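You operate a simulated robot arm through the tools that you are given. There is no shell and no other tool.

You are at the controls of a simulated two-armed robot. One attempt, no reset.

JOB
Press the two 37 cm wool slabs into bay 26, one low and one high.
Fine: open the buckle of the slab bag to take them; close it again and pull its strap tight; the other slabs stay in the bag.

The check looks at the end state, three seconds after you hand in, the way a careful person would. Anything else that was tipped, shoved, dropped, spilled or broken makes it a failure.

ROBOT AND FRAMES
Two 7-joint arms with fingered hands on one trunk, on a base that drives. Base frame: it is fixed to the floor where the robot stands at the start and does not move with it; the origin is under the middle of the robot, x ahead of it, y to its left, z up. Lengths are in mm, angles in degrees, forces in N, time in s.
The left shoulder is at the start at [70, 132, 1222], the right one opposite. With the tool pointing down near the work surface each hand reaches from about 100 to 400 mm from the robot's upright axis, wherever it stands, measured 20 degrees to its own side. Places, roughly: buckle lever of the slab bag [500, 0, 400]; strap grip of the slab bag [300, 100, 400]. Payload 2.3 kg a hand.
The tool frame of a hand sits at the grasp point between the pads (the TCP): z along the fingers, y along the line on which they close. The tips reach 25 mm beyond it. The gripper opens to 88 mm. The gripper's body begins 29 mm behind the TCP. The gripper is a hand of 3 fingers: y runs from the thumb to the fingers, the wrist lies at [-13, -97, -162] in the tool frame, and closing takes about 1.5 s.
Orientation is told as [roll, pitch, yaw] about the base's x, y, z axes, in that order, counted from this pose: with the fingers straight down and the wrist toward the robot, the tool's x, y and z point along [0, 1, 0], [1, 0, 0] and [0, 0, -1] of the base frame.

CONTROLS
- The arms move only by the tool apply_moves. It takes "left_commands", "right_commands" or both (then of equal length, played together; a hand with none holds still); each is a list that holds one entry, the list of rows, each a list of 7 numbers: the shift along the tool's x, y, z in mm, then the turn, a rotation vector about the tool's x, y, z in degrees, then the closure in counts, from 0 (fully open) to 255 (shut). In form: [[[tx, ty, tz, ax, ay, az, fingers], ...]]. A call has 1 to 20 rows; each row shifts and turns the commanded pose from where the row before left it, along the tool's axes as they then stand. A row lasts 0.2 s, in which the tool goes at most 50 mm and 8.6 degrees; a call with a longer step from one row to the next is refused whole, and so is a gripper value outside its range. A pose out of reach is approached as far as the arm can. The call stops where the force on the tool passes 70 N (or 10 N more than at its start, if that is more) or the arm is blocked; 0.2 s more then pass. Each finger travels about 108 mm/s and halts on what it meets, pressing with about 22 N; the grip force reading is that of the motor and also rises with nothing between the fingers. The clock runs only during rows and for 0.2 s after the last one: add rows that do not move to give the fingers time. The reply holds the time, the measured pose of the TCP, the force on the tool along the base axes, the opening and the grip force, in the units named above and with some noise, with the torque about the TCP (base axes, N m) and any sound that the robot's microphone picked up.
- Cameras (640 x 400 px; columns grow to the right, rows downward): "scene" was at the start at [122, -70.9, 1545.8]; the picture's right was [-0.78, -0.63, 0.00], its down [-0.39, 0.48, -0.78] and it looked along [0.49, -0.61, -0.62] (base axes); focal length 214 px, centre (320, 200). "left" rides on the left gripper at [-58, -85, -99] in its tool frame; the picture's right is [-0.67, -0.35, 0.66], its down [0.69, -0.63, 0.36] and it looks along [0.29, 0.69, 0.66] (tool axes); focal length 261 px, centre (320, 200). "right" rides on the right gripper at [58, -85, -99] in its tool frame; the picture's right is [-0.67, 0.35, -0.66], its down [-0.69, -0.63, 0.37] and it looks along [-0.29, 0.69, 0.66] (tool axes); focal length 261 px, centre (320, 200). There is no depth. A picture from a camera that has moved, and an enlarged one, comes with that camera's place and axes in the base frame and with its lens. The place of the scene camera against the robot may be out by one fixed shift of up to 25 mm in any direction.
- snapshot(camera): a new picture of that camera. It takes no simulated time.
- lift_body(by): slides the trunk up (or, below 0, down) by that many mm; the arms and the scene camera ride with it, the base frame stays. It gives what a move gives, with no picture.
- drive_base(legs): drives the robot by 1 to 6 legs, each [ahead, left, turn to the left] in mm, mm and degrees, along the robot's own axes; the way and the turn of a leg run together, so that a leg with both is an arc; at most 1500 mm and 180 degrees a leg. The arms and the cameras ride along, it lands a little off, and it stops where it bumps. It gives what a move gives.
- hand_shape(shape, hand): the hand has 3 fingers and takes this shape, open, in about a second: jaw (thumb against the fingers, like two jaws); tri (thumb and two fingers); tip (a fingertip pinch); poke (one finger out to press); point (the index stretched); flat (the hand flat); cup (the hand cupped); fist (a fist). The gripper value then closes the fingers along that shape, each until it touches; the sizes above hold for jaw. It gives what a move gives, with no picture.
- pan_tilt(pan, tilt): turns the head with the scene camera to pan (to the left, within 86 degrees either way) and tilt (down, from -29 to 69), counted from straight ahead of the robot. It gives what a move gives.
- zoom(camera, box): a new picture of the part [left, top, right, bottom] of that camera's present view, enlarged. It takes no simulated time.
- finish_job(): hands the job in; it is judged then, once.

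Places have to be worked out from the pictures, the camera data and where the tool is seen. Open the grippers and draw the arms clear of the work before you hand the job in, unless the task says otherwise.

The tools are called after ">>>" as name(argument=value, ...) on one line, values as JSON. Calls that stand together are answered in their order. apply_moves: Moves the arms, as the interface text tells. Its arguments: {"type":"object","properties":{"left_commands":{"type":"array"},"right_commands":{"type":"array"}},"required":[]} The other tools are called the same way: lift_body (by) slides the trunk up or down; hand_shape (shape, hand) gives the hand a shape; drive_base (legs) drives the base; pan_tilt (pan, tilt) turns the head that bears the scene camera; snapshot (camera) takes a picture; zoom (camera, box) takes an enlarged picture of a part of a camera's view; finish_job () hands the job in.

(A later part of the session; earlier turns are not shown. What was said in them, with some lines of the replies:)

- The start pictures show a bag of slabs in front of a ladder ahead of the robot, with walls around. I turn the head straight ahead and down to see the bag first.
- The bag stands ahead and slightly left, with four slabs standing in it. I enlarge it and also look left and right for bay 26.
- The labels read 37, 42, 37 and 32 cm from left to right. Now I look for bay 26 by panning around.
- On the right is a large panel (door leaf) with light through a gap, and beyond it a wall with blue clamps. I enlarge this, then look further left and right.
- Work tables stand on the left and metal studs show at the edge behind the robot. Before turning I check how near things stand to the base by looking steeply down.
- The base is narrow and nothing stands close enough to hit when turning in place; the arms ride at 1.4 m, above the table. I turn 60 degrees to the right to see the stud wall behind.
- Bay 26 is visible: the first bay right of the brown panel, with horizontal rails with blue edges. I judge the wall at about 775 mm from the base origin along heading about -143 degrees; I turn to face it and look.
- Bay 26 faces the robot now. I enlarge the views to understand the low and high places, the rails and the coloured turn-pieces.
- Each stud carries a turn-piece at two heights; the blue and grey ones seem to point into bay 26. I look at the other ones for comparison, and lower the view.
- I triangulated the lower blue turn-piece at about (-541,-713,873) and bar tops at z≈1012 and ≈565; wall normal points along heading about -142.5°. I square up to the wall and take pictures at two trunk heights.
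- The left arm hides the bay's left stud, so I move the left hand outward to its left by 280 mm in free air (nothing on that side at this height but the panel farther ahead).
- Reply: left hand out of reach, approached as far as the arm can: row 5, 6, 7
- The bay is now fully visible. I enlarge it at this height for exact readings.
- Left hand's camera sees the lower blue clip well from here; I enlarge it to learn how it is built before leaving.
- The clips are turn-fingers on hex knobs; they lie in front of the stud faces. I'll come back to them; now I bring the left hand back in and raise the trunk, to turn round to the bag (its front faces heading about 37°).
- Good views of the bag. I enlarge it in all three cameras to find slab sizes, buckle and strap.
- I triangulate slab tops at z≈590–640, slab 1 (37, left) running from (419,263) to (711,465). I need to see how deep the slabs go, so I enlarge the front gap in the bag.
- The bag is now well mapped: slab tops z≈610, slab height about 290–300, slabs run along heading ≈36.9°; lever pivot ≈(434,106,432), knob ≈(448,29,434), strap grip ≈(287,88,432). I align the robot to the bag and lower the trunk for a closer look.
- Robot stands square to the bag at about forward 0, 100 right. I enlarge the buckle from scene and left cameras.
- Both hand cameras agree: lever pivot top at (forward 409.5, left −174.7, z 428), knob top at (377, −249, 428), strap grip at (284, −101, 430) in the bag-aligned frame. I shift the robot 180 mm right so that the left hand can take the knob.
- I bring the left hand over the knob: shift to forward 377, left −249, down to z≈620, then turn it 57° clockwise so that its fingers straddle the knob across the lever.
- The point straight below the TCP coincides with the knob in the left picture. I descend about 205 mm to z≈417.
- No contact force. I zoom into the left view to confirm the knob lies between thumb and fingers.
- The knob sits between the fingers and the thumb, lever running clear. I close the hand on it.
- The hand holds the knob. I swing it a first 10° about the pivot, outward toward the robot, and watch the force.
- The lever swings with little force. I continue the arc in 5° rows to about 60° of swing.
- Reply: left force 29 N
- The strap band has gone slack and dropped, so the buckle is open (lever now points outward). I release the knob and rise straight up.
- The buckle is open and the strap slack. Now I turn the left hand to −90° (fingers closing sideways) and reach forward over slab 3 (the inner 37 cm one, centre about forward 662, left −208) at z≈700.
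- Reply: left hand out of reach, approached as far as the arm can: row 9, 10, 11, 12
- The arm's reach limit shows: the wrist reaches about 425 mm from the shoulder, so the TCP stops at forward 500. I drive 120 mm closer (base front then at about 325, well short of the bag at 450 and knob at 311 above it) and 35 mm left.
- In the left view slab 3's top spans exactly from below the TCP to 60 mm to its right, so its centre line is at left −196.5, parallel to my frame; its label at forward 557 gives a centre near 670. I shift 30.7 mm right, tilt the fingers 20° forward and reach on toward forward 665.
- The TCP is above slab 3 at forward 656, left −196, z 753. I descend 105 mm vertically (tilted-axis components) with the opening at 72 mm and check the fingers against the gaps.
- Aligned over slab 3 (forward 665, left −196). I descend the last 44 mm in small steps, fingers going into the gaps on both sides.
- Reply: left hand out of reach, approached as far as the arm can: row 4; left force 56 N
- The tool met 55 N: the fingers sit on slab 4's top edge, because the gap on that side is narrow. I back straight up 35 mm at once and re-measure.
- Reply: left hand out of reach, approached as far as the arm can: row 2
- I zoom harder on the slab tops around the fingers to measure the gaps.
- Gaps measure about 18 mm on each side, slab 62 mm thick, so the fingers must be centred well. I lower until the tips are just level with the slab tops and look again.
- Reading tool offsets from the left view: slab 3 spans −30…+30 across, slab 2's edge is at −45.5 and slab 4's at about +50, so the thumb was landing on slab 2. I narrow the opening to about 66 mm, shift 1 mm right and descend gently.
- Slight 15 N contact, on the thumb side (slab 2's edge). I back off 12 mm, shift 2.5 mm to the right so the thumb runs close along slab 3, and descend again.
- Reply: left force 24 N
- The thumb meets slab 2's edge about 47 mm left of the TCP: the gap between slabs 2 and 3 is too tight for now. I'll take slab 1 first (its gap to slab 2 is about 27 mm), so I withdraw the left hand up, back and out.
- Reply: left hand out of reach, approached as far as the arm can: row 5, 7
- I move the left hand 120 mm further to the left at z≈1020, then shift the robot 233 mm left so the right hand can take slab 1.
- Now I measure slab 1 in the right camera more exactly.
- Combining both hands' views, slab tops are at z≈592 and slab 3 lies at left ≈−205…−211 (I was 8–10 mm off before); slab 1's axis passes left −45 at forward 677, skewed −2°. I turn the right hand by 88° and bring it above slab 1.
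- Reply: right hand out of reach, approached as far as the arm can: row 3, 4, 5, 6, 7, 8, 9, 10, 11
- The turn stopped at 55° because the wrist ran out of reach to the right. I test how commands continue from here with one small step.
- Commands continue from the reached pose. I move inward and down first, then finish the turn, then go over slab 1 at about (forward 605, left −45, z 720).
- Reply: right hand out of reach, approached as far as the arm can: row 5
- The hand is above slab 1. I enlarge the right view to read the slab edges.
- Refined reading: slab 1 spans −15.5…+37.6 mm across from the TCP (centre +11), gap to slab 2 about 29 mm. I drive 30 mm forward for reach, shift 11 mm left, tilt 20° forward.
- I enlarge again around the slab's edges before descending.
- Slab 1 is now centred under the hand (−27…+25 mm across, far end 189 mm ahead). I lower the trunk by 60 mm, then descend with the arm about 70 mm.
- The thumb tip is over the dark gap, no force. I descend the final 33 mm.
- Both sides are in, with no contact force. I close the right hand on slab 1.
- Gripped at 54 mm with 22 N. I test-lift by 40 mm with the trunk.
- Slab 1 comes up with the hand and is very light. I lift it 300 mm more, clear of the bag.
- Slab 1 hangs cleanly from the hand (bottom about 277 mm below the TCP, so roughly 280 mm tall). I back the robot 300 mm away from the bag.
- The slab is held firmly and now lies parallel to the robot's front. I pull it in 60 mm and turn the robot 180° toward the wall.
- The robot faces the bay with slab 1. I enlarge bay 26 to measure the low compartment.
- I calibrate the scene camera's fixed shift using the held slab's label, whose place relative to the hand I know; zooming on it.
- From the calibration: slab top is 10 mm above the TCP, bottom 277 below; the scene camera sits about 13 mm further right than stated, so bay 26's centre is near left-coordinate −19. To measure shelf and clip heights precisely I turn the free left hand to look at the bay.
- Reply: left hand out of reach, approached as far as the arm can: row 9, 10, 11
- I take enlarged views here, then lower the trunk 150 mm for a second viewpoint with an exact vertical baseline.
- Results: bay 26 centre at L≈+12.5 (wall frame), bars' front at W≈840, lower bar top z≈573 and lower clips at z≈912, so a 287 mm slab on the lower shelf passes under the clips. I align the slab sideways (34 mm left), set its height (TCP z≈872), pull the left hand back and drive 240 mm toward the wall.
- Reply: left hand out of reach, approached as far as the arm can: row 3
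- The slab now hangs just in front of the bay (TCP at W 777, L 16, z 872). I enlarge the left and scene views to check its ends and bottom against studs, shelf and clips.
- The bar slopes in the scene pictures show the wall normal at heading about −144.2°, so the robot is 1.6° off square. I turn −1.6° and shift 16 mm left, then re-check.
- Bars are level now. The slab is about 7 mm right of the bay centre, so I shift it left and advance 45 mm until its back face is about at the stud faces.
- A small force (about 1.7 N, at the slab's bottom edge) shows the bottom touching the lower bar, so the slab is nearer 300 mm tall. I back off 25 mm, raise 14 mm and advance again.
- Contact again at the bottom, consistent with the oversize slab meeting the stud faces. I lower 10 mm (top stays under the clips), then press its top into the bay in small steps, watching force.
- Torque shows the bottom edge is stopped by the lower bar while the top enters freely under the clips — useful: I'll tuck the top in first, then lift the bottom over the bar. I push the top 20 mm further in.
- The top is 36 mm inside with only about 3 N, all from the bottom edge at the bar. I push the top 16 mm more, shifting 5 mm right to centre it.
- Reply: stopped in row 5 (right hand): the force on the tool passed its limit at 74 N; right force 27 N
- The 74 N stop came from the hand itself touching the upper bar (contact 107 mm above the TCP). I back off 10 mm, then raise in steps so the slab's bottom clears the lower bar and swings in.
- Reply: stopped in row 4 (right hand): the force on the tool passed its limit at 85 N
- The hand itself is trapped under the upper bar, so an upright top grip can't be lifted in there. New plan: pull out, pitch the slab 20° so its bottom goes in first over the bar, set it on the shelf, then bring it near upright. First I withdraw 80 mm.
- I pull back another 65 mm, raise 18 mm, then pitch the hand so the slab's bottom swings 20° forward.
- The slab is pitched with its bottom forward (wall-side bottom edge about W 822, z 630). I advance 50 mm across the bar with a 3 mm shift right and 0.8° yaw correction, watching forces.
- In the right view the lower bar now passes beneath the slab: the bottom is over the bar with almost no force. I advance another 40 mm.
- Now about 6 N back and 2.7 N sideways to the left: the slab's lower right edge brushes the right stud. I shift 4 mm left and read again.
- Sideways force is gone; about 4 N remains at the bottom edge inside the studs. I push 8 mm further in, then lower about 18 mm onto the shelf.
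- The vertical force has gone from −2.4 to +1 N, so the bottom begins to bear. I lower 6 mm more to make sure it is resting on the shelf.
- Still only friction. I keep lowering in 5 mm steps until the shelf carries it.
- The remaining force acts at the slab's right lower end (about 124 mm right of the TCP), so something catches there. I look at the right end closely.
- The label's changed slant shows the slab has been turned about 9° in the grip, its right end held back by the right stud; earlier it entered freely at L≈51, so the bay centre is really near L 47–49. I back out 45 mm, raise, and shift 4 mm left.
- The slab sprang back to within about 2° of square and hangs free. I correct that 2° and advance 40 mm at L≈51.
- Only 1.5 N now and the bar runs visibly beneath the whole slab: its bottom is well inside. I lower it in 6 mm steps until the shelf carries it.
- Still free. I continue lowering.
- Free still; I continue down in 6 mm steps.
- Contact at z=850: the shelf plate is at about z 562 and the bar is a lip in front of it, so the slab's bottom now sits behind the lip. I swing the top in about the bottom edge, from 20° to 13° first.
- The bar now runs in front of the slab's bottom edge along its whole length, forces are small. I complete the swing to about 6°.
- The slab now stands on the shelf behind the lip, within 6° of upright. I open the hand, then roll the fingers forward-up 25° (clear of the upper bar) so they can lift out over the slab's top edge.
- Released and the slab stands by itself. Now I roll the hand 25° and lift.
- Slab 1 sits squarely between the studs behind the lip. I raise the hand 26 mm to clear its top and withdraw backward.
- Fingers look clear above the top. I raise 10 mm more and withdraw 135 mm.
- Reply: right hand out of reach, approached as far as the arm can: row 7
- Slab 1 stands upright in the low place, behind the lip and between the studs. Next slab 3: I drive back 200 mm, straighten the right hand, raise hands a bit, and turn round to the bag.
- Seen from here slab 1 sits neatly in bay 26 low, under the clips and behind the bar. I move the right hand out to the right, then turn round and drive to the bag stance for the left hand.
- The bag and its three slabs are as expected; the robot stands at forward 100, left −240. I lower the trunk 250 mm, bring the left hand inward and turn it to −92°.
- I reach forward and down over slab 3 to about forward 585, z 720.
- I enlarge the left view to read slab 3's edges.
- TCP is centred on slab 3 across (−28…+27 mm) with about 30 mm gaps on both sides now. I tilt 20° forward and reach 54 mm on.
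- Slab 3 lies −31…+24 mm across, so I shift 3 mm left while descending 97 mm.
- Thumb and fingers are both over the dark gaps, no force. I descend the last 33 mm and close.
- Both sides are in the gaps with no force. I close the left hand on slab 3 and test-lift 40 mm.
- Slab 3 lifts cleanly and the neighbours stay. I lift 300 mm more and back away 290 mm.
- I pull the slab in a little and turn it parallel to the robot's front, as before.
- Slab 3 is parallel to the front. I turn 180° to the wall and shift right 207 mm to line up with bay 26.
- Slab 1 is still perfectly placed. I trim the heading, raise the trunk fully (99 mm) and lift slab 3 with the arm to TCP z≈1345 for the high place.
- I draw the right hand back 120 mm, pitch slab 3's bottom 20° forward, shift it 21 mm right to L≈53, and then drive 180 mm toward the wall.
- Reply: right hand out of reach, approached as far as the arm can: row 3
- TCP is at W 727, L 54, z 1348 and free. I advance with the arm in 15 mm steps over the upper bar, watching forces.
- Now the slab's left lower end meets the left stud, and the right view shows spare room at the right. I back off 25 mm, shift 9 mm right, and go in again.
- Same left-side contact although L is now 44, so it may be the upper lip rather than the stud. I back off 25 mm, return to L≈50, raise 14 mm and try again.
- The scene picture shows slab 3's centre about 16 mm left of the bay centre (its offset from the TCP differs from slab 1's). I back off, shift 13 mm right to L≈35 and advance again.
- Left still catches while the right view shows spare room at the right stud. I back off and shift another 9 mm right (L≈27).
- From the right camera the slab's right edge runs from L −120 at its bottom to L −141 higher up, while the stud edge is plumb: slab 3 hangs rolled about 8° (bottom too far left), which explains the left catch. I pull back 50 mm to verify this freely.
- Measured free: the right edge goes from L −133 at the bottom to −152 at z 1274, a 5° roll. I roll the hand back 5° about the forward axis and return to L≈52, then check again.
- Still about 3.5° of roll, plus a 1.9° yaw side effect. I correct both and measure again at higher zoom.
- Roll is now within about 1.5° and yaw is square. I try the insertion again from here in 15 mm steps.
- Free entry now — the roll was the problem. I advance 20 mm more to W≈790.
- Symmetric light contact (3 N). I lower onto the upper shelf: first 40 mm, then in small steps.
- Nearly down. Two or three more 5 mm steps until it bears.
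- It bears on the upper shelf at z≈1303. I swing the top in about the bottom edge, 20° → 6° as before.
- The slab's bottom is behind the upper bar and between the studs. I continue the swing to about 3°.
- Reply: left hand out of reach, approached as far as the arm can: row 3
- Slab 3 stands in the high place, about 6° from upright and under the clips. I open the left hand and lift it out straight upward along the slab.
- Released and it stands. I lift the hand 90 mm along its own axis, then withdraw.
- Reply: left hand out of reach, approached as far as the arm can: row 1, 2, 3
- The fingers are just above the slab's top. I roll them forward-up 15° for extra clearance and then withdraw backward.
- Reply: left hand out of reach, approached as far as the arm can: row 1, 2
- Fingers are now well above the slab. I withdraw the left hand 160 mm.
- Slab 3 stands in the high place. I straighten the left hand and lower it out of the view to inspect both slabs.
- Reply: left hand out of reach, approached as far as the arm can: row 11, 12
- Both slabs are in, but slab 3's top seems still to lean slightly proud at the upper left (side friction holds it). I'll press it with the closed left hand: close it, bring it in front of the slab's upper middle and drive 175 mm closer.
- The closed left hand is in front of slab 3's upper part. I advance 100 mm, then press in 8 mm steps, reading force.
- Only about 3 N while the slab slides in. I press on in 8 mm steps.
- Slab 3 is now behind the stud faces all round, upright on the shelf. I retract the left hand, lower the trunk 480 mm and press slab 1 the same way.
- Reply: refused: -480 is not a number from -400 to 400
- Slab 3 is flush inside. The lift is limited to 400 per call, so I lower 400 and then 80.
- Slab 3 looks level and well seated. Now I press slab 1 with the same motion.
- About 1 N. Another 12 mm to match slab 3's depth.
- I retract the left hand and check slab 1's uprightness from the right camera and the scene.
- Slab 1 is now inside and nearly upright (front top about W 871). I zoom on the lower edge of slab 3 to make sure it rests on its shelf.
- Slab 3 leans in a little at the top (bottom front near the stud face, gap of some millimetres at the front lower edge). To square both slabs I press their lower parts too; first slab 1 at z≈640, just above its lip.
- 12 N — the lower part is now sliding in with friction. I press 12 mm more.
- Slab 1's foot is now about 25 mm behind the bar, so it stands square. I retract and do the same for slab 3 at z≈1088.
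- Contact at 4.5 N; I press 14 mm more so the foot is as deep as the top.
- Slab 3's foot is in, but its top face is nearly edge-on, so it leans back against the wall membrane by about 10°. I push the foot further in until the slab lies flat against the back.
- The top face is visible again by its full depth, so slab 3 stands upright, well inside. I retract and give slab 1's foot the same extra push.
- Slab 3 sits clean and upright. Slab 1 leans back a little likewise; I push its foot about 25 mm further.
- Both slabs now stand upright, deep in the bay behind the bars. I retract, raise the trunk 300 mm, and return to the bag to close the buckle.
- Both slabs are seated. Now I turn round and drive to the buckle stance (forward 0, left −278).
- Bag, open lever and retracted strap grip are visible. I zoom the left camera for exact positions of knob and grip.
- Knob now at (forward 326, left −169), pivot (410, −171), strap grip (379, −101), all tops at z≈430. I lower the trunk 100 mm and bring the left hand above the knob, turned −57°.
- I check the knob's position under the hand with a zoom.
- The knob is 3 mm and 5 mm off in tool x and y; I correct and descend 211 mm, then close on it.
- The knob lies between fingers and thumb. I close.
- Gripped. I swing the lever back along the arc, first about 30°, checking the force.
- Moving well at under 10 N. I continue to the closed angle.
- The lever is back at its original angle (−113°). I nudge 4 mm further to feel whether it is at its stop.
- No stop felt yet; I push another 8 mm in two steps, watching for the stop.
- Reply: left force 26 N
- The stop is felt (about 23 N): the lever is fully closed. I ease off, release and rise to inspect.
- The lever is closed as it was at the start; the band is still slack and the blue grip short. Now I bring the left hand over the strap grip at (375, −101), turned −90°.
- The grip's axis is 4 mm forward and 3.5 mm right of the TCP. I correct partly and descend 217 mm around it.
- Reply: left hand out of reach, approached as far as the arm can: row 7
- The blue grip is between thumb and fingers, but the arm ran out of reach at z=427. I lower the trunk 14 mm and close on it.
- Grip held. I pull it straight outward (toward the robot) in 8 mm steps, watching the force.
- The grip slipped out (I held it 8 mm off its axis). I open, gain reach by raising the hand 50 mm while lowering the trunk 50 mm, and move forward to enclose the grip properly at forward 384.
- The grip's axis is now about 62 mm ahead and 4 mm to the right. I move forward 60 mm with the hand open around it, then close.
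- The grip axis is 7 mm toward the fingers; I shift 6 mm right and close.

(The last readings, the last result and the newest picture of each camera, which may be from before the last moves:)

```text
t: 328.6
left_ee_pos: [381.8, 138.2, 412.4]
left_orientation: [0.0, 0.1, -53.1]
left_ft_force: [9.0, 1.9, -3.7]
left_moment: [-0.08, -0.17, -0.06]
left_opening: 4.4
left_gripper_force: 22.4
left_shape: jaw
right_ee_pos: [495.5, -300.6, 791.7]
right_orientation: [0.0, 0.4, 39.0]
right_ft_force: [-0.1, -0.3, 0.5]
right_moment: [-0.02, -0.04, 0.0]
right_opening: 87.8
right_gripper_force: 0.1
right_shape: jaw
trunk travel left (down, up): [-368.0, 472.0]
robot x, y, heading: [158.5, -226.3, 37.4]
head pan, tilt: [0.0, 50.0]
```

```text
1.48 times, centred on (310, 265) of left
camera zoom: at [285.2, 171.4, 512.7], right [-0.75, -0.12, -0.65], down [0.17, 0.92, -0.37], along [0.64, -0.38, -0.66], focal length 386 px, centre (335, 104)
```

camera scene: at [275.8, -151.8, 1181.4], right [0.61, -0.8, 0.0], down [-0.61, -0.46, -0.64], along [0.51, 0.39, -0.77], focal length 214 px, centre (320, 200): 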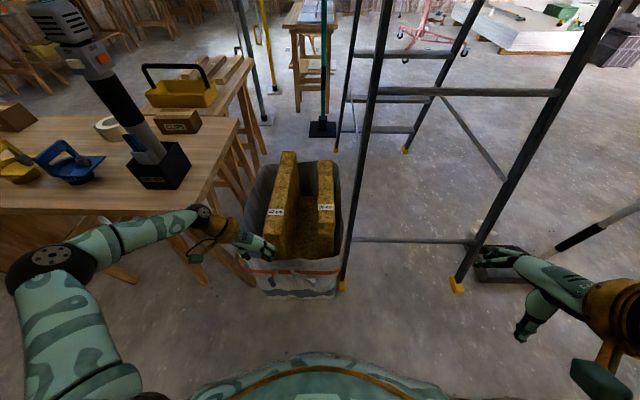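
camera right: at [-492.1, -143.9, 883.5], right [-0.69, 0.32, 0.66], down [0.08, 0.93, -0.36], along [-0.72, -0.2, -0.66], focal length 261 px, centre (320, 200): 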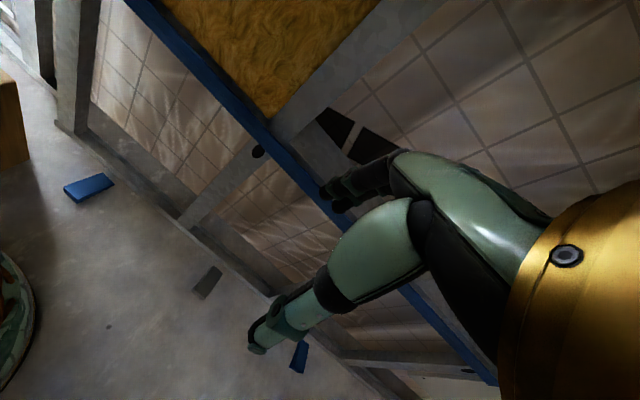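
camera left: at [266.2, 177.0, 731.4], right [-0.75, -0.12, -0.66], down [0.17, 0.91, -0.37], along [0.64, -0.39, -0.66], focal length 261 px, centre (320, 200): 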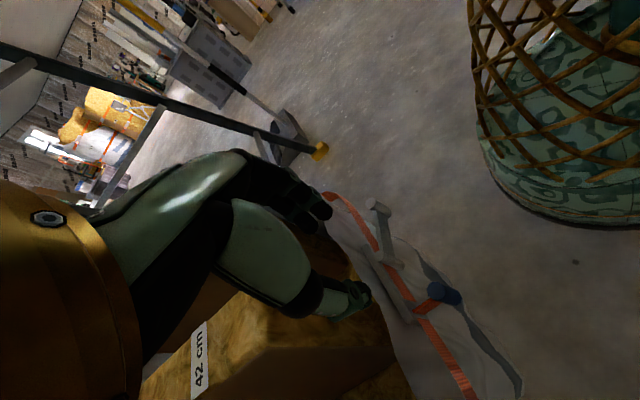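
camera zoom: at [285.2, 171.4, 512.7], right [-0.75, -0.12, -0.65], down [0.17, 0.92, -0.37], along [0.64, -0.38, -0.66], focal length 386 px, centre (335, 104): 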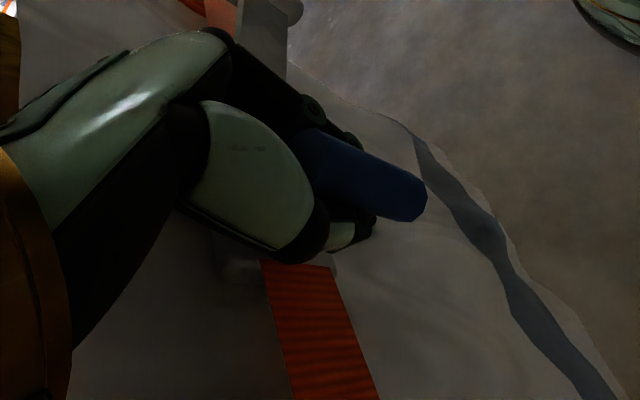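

The fingers closed just behind the grip on the strap, so they hook it positively. I pull outward in steps.

>>> apply_moves(left_commands=[[[-8, 0, 0, 0, 0, 0, 255], [-8, 0, 0, 0, 0, 0, 255], [-8, 0, 0, 0, 0, 0, 255], [0, 0, 0, 0, 0, 0, 255]]])

>>> zoom(camera="left", box=[190, 130, 430, 400])

>>> zoom(camera="scene", box=[200, 220, 360, 320])

```text
t: 329.6
left_ee_pos: [360.5, 125.5, 412.3]
left_orientation: [0.0, 0.1, -53.0]
left_ft_force: [12.6, 3.9, -1.1]
left_moment: [-0.06, -0.2, -0.15]
left_opening: 4.4
left_gripper_force: 21.7
left_shape: jaw
right_ee_pos: [495.7, -300.7, 791.6]
right_orientation: [-0.1, 0.4, 38.9]
right_ft_force: [-0.9, 0.3, -0.2]
right_moment: [-0.02, 0.01, 0.04]
right_opening: 88.2
right_gripper_force: 0.0
right_shape: jaw
trunk travel left (down, up): [-368.0, 472.0]
robot x, y, heading: [156.5, -220.8, 37.6]
head pan, tilt: [0.0, 50.0]
```

```text
1.48 times, centred on (310, 265) of left
camera zoom: at [265.8, 157.2, 512.7], right [-0.75, -0.12, -0.65], down [0.17, 0.92, -0.37], along [0.64, -0.38, -0.66], focal length 386 px, centre (335, 104)
```

zoom: 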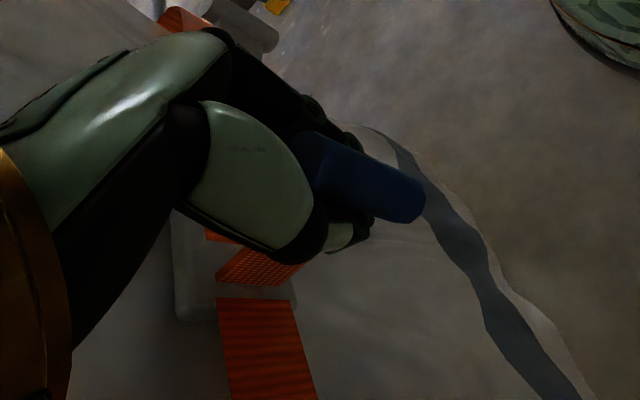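

```text
4.00 times, centred on (280, 270) of scene
camera zoom: at [277.8, -150.9, 1117.2], right [0.61, -0.8, 0.0], down [-0.61, -0.46, -0.64], along [0.51, 0.39, -0.77], focal length 858 px, centre (480, -80)
```

zoom: 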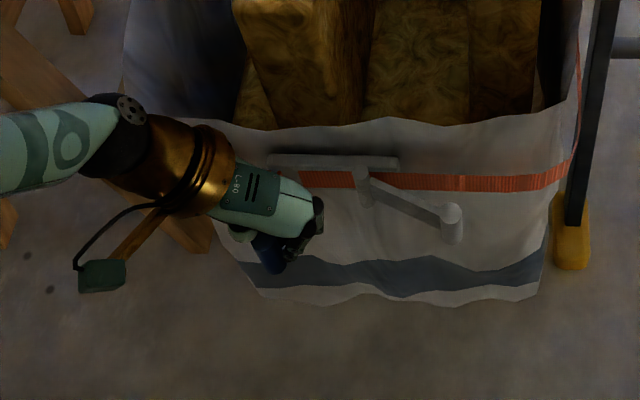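

The strap comes out with 13 N. I keep pulling, about 60 mm more.

>>> apply_moves(left_commands=[[[-8, 0, 0, 0, 0, 0, 255], [-8, 0, 0, 0, 0, 0, 255], [-8, 0, 0, 0, 0, 0, 255], [-8, 0, 0, 0, 0, 0, 255], [0, 0, 0, 0, 0, 0, 255]]])

>>> apply_moves(left_commands=[[[-8, 0, 0, 0, 0, 0, 255], [-8, 0, 0, 0, 0, 0, 255], [-8, 0, 0, 0, 0, 0, 255], [0, 0, 0, 0, 0, 0, 255]]])

>>> zoom(camera="left", box=[190, 130, 430, 400])

>>> zoom(camera="scene", box=[200, 220, 360, 320])

```text
t: 330.8
left_ee_pos: [336.6, 106.6, 412.2]
left_orientation: [0.0, 0.1, -53.2]
left_ft_force: [15.7, 7.6, -0.6]
left_moment: [-0.09, -0.22, -0.14]
left_opening: 4.3
left_gripper_force: 21.8
left_shape: jaw
right_ee_pos: [495.8, -299.6, 791.2]
right_orientation: [0.0, 0.4, 39.0]
right_ft_force: [0.3, 0.2, 0.0]
right_moment: [0.0, 0.02, 0.0]
right_opening: 88.0
right_gripper_force: 0.1
right_shape: jaw
trunk travel left (down, up): [-368.0, 472.0]
robot x, y, heading: [160.6, -222.7, 37.4]
head pan, tilt: [0.0, 50.0]
```

```text
t: 331.8
left_ee_pos: [317.5, 91.8, 411.8]
left_orientation: [-0.1, 0.1, -53.0]
left_ft_force: [17.9, 13.5, 1.7]
left_moment: [-0.08, -0.23, -0.24]
left_opening: 4.8
left_gripper_force: 22.2
left_shape: jaw
right_ee_pos: [495.4, -299.5, 791.7]
right_orientation: [0.0, 0.4, 39.0]
right_ft_force: [-0.3, -0.3, 0.3]
right_moment: [-0.01, -0.04, 0.01]
right_opening: 88.0
right_gripper_force: 0.0
right_shape: jaw
trunk travel left (down, up): [-368.0, 472.0]
robot x, y, heading: [161.3, -223.0, 37.2]
head pan, tilt: [0.0, 50.0]
```

```text
1.48 times, centred on (310, 265) of left
camera zoom: at [221.1, 123.9, 512.4], right [-0.75, -0.12, -0.65], down [0.17, 0.92, -0.37], along [0.64, -0.38, -0.66], focal length 386 px, centre (335, 104)
```

zoom: 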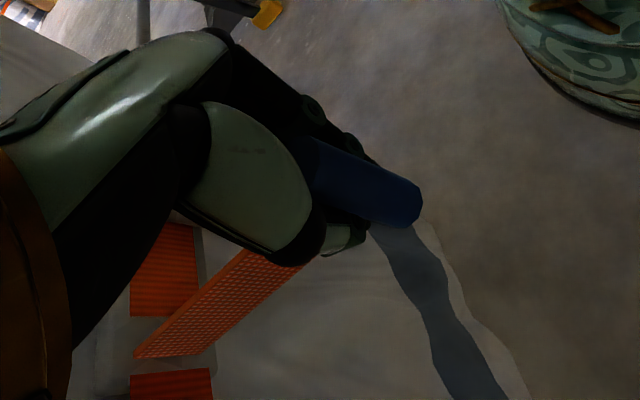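

```text
4.00 times, centred on (280, 270) of scene
camera zoom: at [278.2, -150.1, 1117.1], right [0.61, -0.8, 0.0], down [-0.61, -0.47, -0.64], along [0.51, 0.39, -0.77], focal length 858 px, centre (480, -80)
```

zoom: 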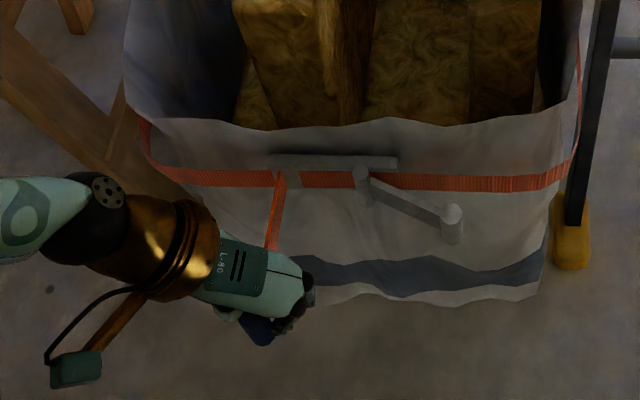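

22 N now and the band is drawing up. I continue in 6 mm steps until it is firmly tight.

>>> apply_moves(left_commands=[[[-6, 0, 0, 0, 0, 0, 255], [-6, 0, 0, 0, 0, 0, 255], [0, 0, 0, 0, 0, 0, 255]]])

>>> apply_moves(left_commands=[[[-6, 0, 0, 0, 0, 0, 255], [-6, 0, 0, 0, 0, 0, 255], [0, 0, 0, 0, 0, 0, 255]]])

>>> zoom(camera="scene", box=[200, 220, 360, 320])

```text
t: 332.6
left_ee_pos: [307.2, 85.0, 411.2]
left_orientation: [-0.1, 0.0, -53.1]
left_ft_force: [19.8, 14.8, 0.6]
left_moment: [-0.11, -0.22, -0.29]
left_opening: 4.7
left_gripper_force: 22.4
left_shape: jaw
right_ee_pos: [496.4, -298.4, 790.5]
right_orientation: [0.1, 0.4, 39.0]
right_ft_force: [0.3, 0.2, -0.2]
right_moment: [0.02, 0.0, 0.0]
right_opening: 87.9
right_gripper_force: 0.0
right_shape: jaw
trunk travel left (down, up): [-368.0, 472.0]
robot x, y, heading: [153.6, -224.4, 37.4]
head pan, tilt: [0.0, 50.0]
```

```text
t: 333.4
left_ee_pos: [296.6, 77.7, 412.2]
left_orientation: [-0.1, 0.0, -53.2]
left_ft_force: [21.7, 15.7, -1.1]
left_moment: [-0.17, -0.27, -0.29]
left_opening: 4.7
left_gripper_force: 22.2
left_shape: jaw
right_ee_pos: [497.3, -298.2, 791.1]
right_orientation: [0.0, 0.4, 39.0]
right_ft_force: [-0.7, 0.7, 0.4]
right_moment: [-0.02, 0.01, -0.01]
right_opening: 87.8
right_gripper_force: 0.1
right_shape: jaw
trunk travel left (down, up): [-368.0, 472.0]
robot x, y, heading: [157.0, -222.6, 37.3]
head pan, tilt: [0.0, 50.0]
```

```text
4.00 times, centred on (280, 270) of scene
camera zoom: at [278.8, -149.4, 1116.9], right [0.61, -0.8, 0.0], down [-0.61, -0.47, -0.64], along [0.51, 0.39, -0.77], focal length 858 px, centre (480, -80)
```

zoom: 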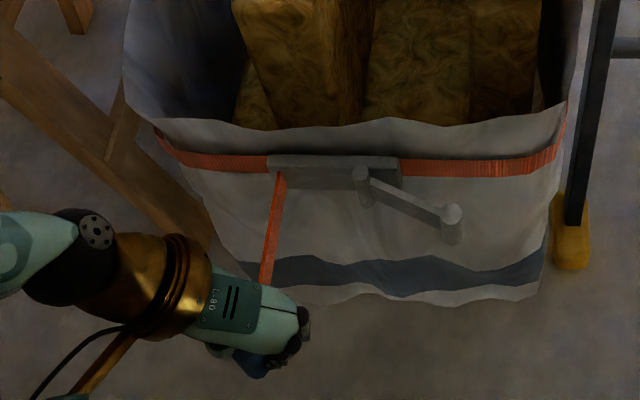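

The band has snapped up level with the buckle plate on both sides, as it was at the start: tight. I give it 8 mm more to be sure.

>>> apply_moves(left_commands=[[[-4, 0, 0, 0, 0, 0, 255], [-4, 0, 0, 0, 0, 0, 255], [0, 0, 0, 0, 0, 0, 255]]])

>>> zoom(camera="scene", box=[200, 220, 360, 320])

```text
t: 334.2
left_ee_pos: [291.1, 73.1, 412.1]
left_orientation: [0.0, 0.2, -53.1]
left_ft_force: [21.9, 16.8, -1.3]
left_moment: [-0.17, -0.26, -0.31]
left_opening: 4.7
left_gripper_force: 22.4
left_shape: jaw
right_ee_pos: [497.1, -298.9, 790.9]
right_orientation: [-0.1, 0.4, 39.0]
right_ft_force: [0.0, -0.5, -0.1]
right_moment: [0.01, 0.04, -0.02]
right_opening: 87.6
right_gripper_force: 0.0
right_shape: jaw
trunk travel left (down, up): [-368.0, 472.0]
robot x, y, heading: [154.4, -224.3, 37.3]
head pan, tilt: [0.0, 50.0]
```

```text
4.00 times, centred on (280, 270) of scene
camera zoom: at [278.9, -149.3, 1116.9], right [0.61, -0.8, 0.0], down [-0.61, -0.47, -0.64], along [0.51, 0.39, -0.77], focal length 858 px, centre (480, -80)
```

zoom: 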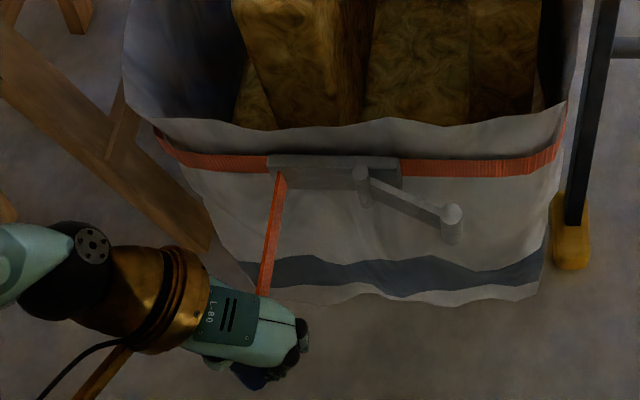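

Now I open the hand and lift straight up, then check that the strap stays tight.

>>> apply_moves(left_commands=[[[3, 0, 0, 0, 0, 0, 255], [0, 0, 0, 0, 0, 0, 150], [0, 0, 0, 0, 0, 0, 80], [0, 0, 0, 0, 0, 0, 80], [0, 0, -20, 0, 0, 0, 80], [0, 0, -40, 0, 0, 0, 80], [0, 0, -40, 0, 0, 0, 80], [0, 0, -40, 0, 0, 0, 80], [0, 0, -40, 0, 0, 0, 80], [0, 0, 0, 0, 0, 0, 80]]])

>>> zoom(camera="scene", box=[200, 220, 360, 340])

>>> snapshot(camera="left")

```text
t: 336.4
left_ee_pos: [292.8, 74.1, 592.9]
left_orientation: [-0.1, 0.0, -53.0]
left_ft_force: [0.4, -0.2, 0.3]
left_moment: [-0.02, 0.03, 0.02]
left_opening: 59.7
left_gripper_force: 0.1
left_shape: jaw
right_ee_pos: [495.5, -300.3, 790.5]
right_orientation: [0.1, 0.3, 39.0]
right_ft_force: [0.5, 0.0, 0.1]
right_moment: [0.0, 0.0, 0.03]
right_opening: 88.1
right_gripper_force: 0.1
right_shape: jaw
trunk travel left (down, up): [-368.0, 472.0]
robot x, y, heading: [155.6, -225.5, 37.3]
head pan, tilt: [0.0, 50.0]
```

```text
3.33 times, centred on (280, 280) of scene
camera zoom: at [276.0, -151.5, 1117.4], right [0.61, -0.8, 0.0], down [-0.61, -0.46, -0.64], along [0.51, 0.39, -0.77], focal length 715 px, centre (453, -67)
```

zoom: 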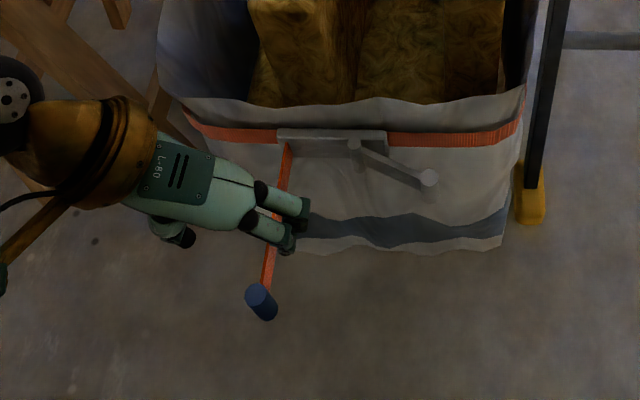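

```text
taken
camera left: at [197.2, 106.5, 693.5], right [-0.75, -0.12, -0.65], down [0.17, 0.92, -0.37], along [0.64, -0.38, -0.66], focal length 261 px, centre (320, 200)
```

left: 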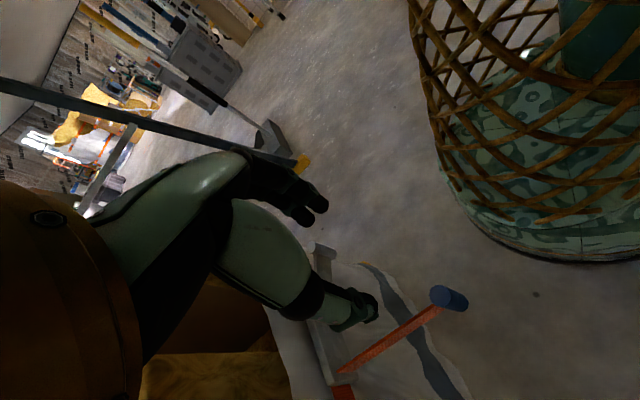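

The strap stays pulled out and the band tight, the lever closed. I raise and draw back the left hand, back the robot off, and take final looks.

>>> apply_moves(left_commands=[[[-20, 0, -40, 0, 0, 0, 0], [-20, 0, -40, 0, 0, 0, 0], [-20, 0, -40, 0, 0, 0, 0], [-10, 0, -40, 0, 0, 0, 0]]])

>>> lift_body(by=250)

>>> drive_base(legs=[[-180, 0, 0]])

>>> snapshot(camera="scene")

>>> zoom(camera="scene", box=[220, 130, 420, 300])

```text
t: 337.4
left_ee_pos: [238.2, 33.4, 752.4]
left_orientation: [0.1, 0.3, -53.1]
left_ft_force: [0.1, -0.3, -0.4]
left_moment: [0.0, -0.01, -0.02]
left_opening: 88.1
left_gripper_force: 0.1
left_shape: jaw
right_ee_pos: [494.1, -301.0, 791.8]
right_orientation: [0.0, 0.3, 38.9]
right_ft_force: [0.2, -0.4, 0.3]
right_moment: [0.0, -0.02, 0.0]
right_opening: 87.9
right_gripper_force: 0.1
right_shape: jaw
trunk travel left (down, up): [-368.0, 472.0]
robot x, y, heading: [156.8, -224.0, 37.0]
head pan, tilt: [0.0, 50.0]
```

```text
t: 339.9
left_ee_pos: [237.3, 31.3, 1002.9]
left_orientation: [-0.1, 0.0, -53.0]
left_ft_force: [0.5, 0.7, 0.2]
left_moment: [-0.02, -0.03, 0.0]
left_opening: 87.8
left_gripper_force: 0.1
left_shape: jaw
right_ee_pos: [493.7, -299.6, 1041.8]
right_orientation: [0.0, 0.2, 39.0]
right_ft_force: [0.7, 0.4, -0.1]
right_moment: [0.04, -0.02, -0.03]
right_opening: 88.3
right_gripper_force: 0.1
right_shape: jaw
trunk travel left (down, up): [-618.0, 222.0]
robot x, y, heading: [156.4, -221.4, 37.4]
head pan, tilt: [0.0, 50.0]
```

```text
t: 341.4
left_ee_pos: [95.9, -76.0, 1001.9]
left_orientation: [0.0, 0.0, -53.1]
left_ft_force: [0.3, -0.8, 0.5]
left_moment: [0.02, -0.05, 0.01]
left_opening: 87.7
left_gripper_force: 0.1
left_shape: jaw
right_ee_pos: [352.9, -409.2, 1041.7]
right_orientation: [0.0, 0.2, 39.0]
right_ft_force: [0.4, 0.5, -0.3]
right_moment: [-0.04, -0.01, -0.03]
right_opening: 88.0
right_gripper_force: 0.0
right_shape: jaw
trunk travel left (down, up): [-618.0, 222.0]
robot x, y, heading: [16.8, -332.0, 37.3]
head pan, tilt: [0.0, 50.0]
```

```text
taken
camera scene: at [134.0, -259.6, 1367.3], right [0.61, -0.8, 0.0], down [-0.61, -0.46, -0.64], along [0.51, 0.39, -0.77], focal length 214 px, centre (320, 200)
```

scene: 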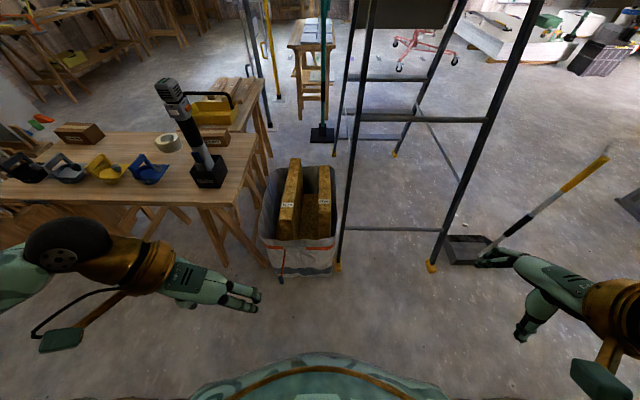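

```text
2.35 times, centred on (320, 215) of scene
camera zoom: at [134.0, -259.6, 1367.3], right [0.61, -0.8, 0.0], down [-0.61, -0.46, -0.64], along [0.51, 0.39, -0.77], focal length 505 px, centre (320, 165)
```

zoom: 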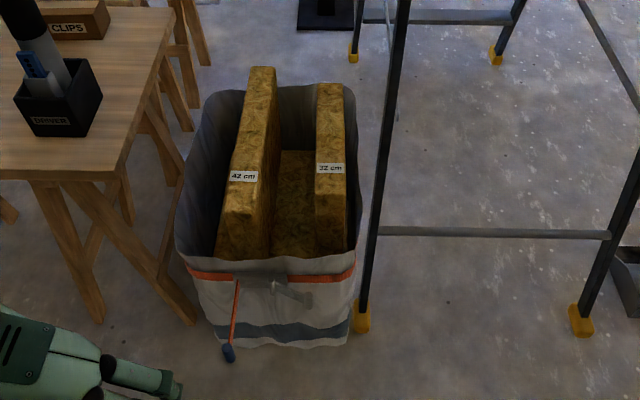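

The bag holds the 42 and 32 cm slabs, lever closed, strap tight. I turn 90° left and look over at the bay once more.

>>> drive_base(legs=[[0, 0, 90]])

>>> pan_tilt(pan=70, tilt=25)

>>> snapshot(camera="scene")

>>> zoom(camera="scene", box=[220, 80, 460, 330])

```text
t: 345.7
left_ee_pos: [-242.8, -259.2, 1001.8]
left_orientation: [0.0, 0.1, 38.0]
left_ft_force: [0.0, -0.2, 0.4]
left_moment: [-0.03, 0.01, -0.02]
left_opening: 87.8
left_gripper_force: 0.0
left_shape: jaw
right_ee_pos: [82.6, 5.9, 1041.6]
right_orientation: [0.1, 0.2, 130.2]
right_ft_force: [0.2, -0.7, -0.7]
right_moment: [0.02, -0.02, -0.02]
right_opening: 88.0
right_gripper_force: 0.1
right_shape: jaw
trunk travel left (down, up): [-618.0, 222.0]
robot x, y, heading: [15.4, -330.7, 128.4]
head pan, tilt: [0.0, 50.0]
```

```text
t: 347.1
left_ee_pos: [-243.5, -257.9, 1002.7]
left_orientation: [0.1, 0.0, 38.0]
left_ft_force: [-0.1, 0.5, -0.1]
left_moment: [0.02, 0.01, 0.01]
left_opening: 87.5
left_gripper_force: 0.1
left_shape: jaw
right_ee_pos: [83.3, 5.4, 1041.6]
right_orientation: [0.1, 0.4, 130.1]
right_ft_force: [0.7, 0.2, -0.6]
right_moment: [0.0, 0.01, -0.03]
right_opening: 87.6
right_gripper_force: 0.2
right_shape: jaw
trunk travel left (down, up): [-618.0, 222.0]
robot x, y, heading: [14.1, -335.0, 128.2]
head pan, tilt: [70.0, 25.0]
```

```text
taken
camera scene: at [-86.8, -327.1, 1404.9], right [-0.31, 0.95, 0.0], down [0.4, 0.13, -0.91], along [-0.86, -0.29, -0.42], focal length 214 px, centre (320, 200)
```

scene: 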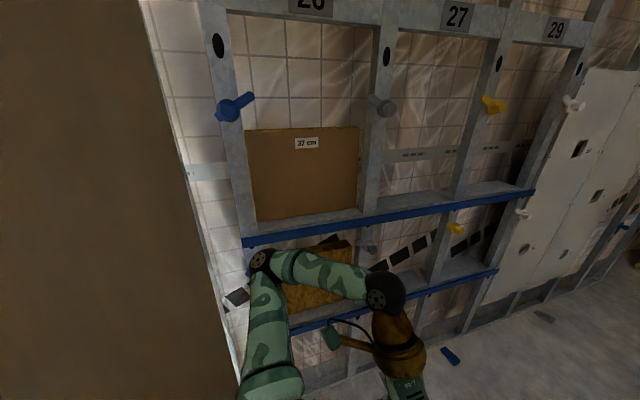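

```text
1.60 times, centred on (340, 205) of scene
camera zoom: at [-86.8, -327.1, 1404.9], right [-0.31, 0.95, 0.0], down [0.4, 0.13, -0.91], along [-0.86, -0.29, -0.42], focal length 343 px, centre (288, 192)
```

zoom: 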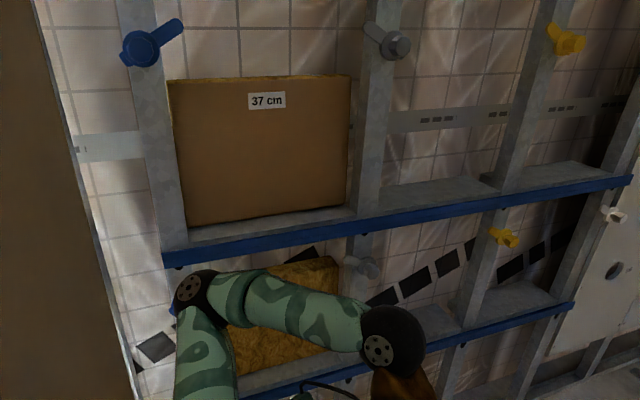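

Both 37 cm slabs stand in bay 26, one low and one high. The buckle is closed with its strap tight, and the 42 and 32 cm slabs are still in the bag. The hands are open and clear of the work, so I hand the job in.

>>> finish_job()

```text
The job is handed in.
```

I handed the job in with both 37 cm wool slabs in bay 26, one low and one high. They stand upright on their shelves, behind the blue bars and between the studs.

- **Bag:** I opened the buckle to take the slabs, then swung the lever back to its stop. I pulled the strap out until the band was tight again, and it stayed tight after I let go. The 42 cm and 32 cm slabs are still in the bag.
- **Facing:** the two slabs face opposite ways. The high one shows its smooth brown side to the room, and the low one shows its fibrous side. The job didn't mention facing, so I left them as they were.
- **Contact along the way:** the right hand pressed the upper blue bar twice while I was placing the low slab, and the force limit stopped it both times (74 N and 85 N). The left hand also pressed on the slab tops at 55 N in its first try at the bag. I saw no damage or displacement in the pictures afterwards.

Both hands are open and clear of the work.
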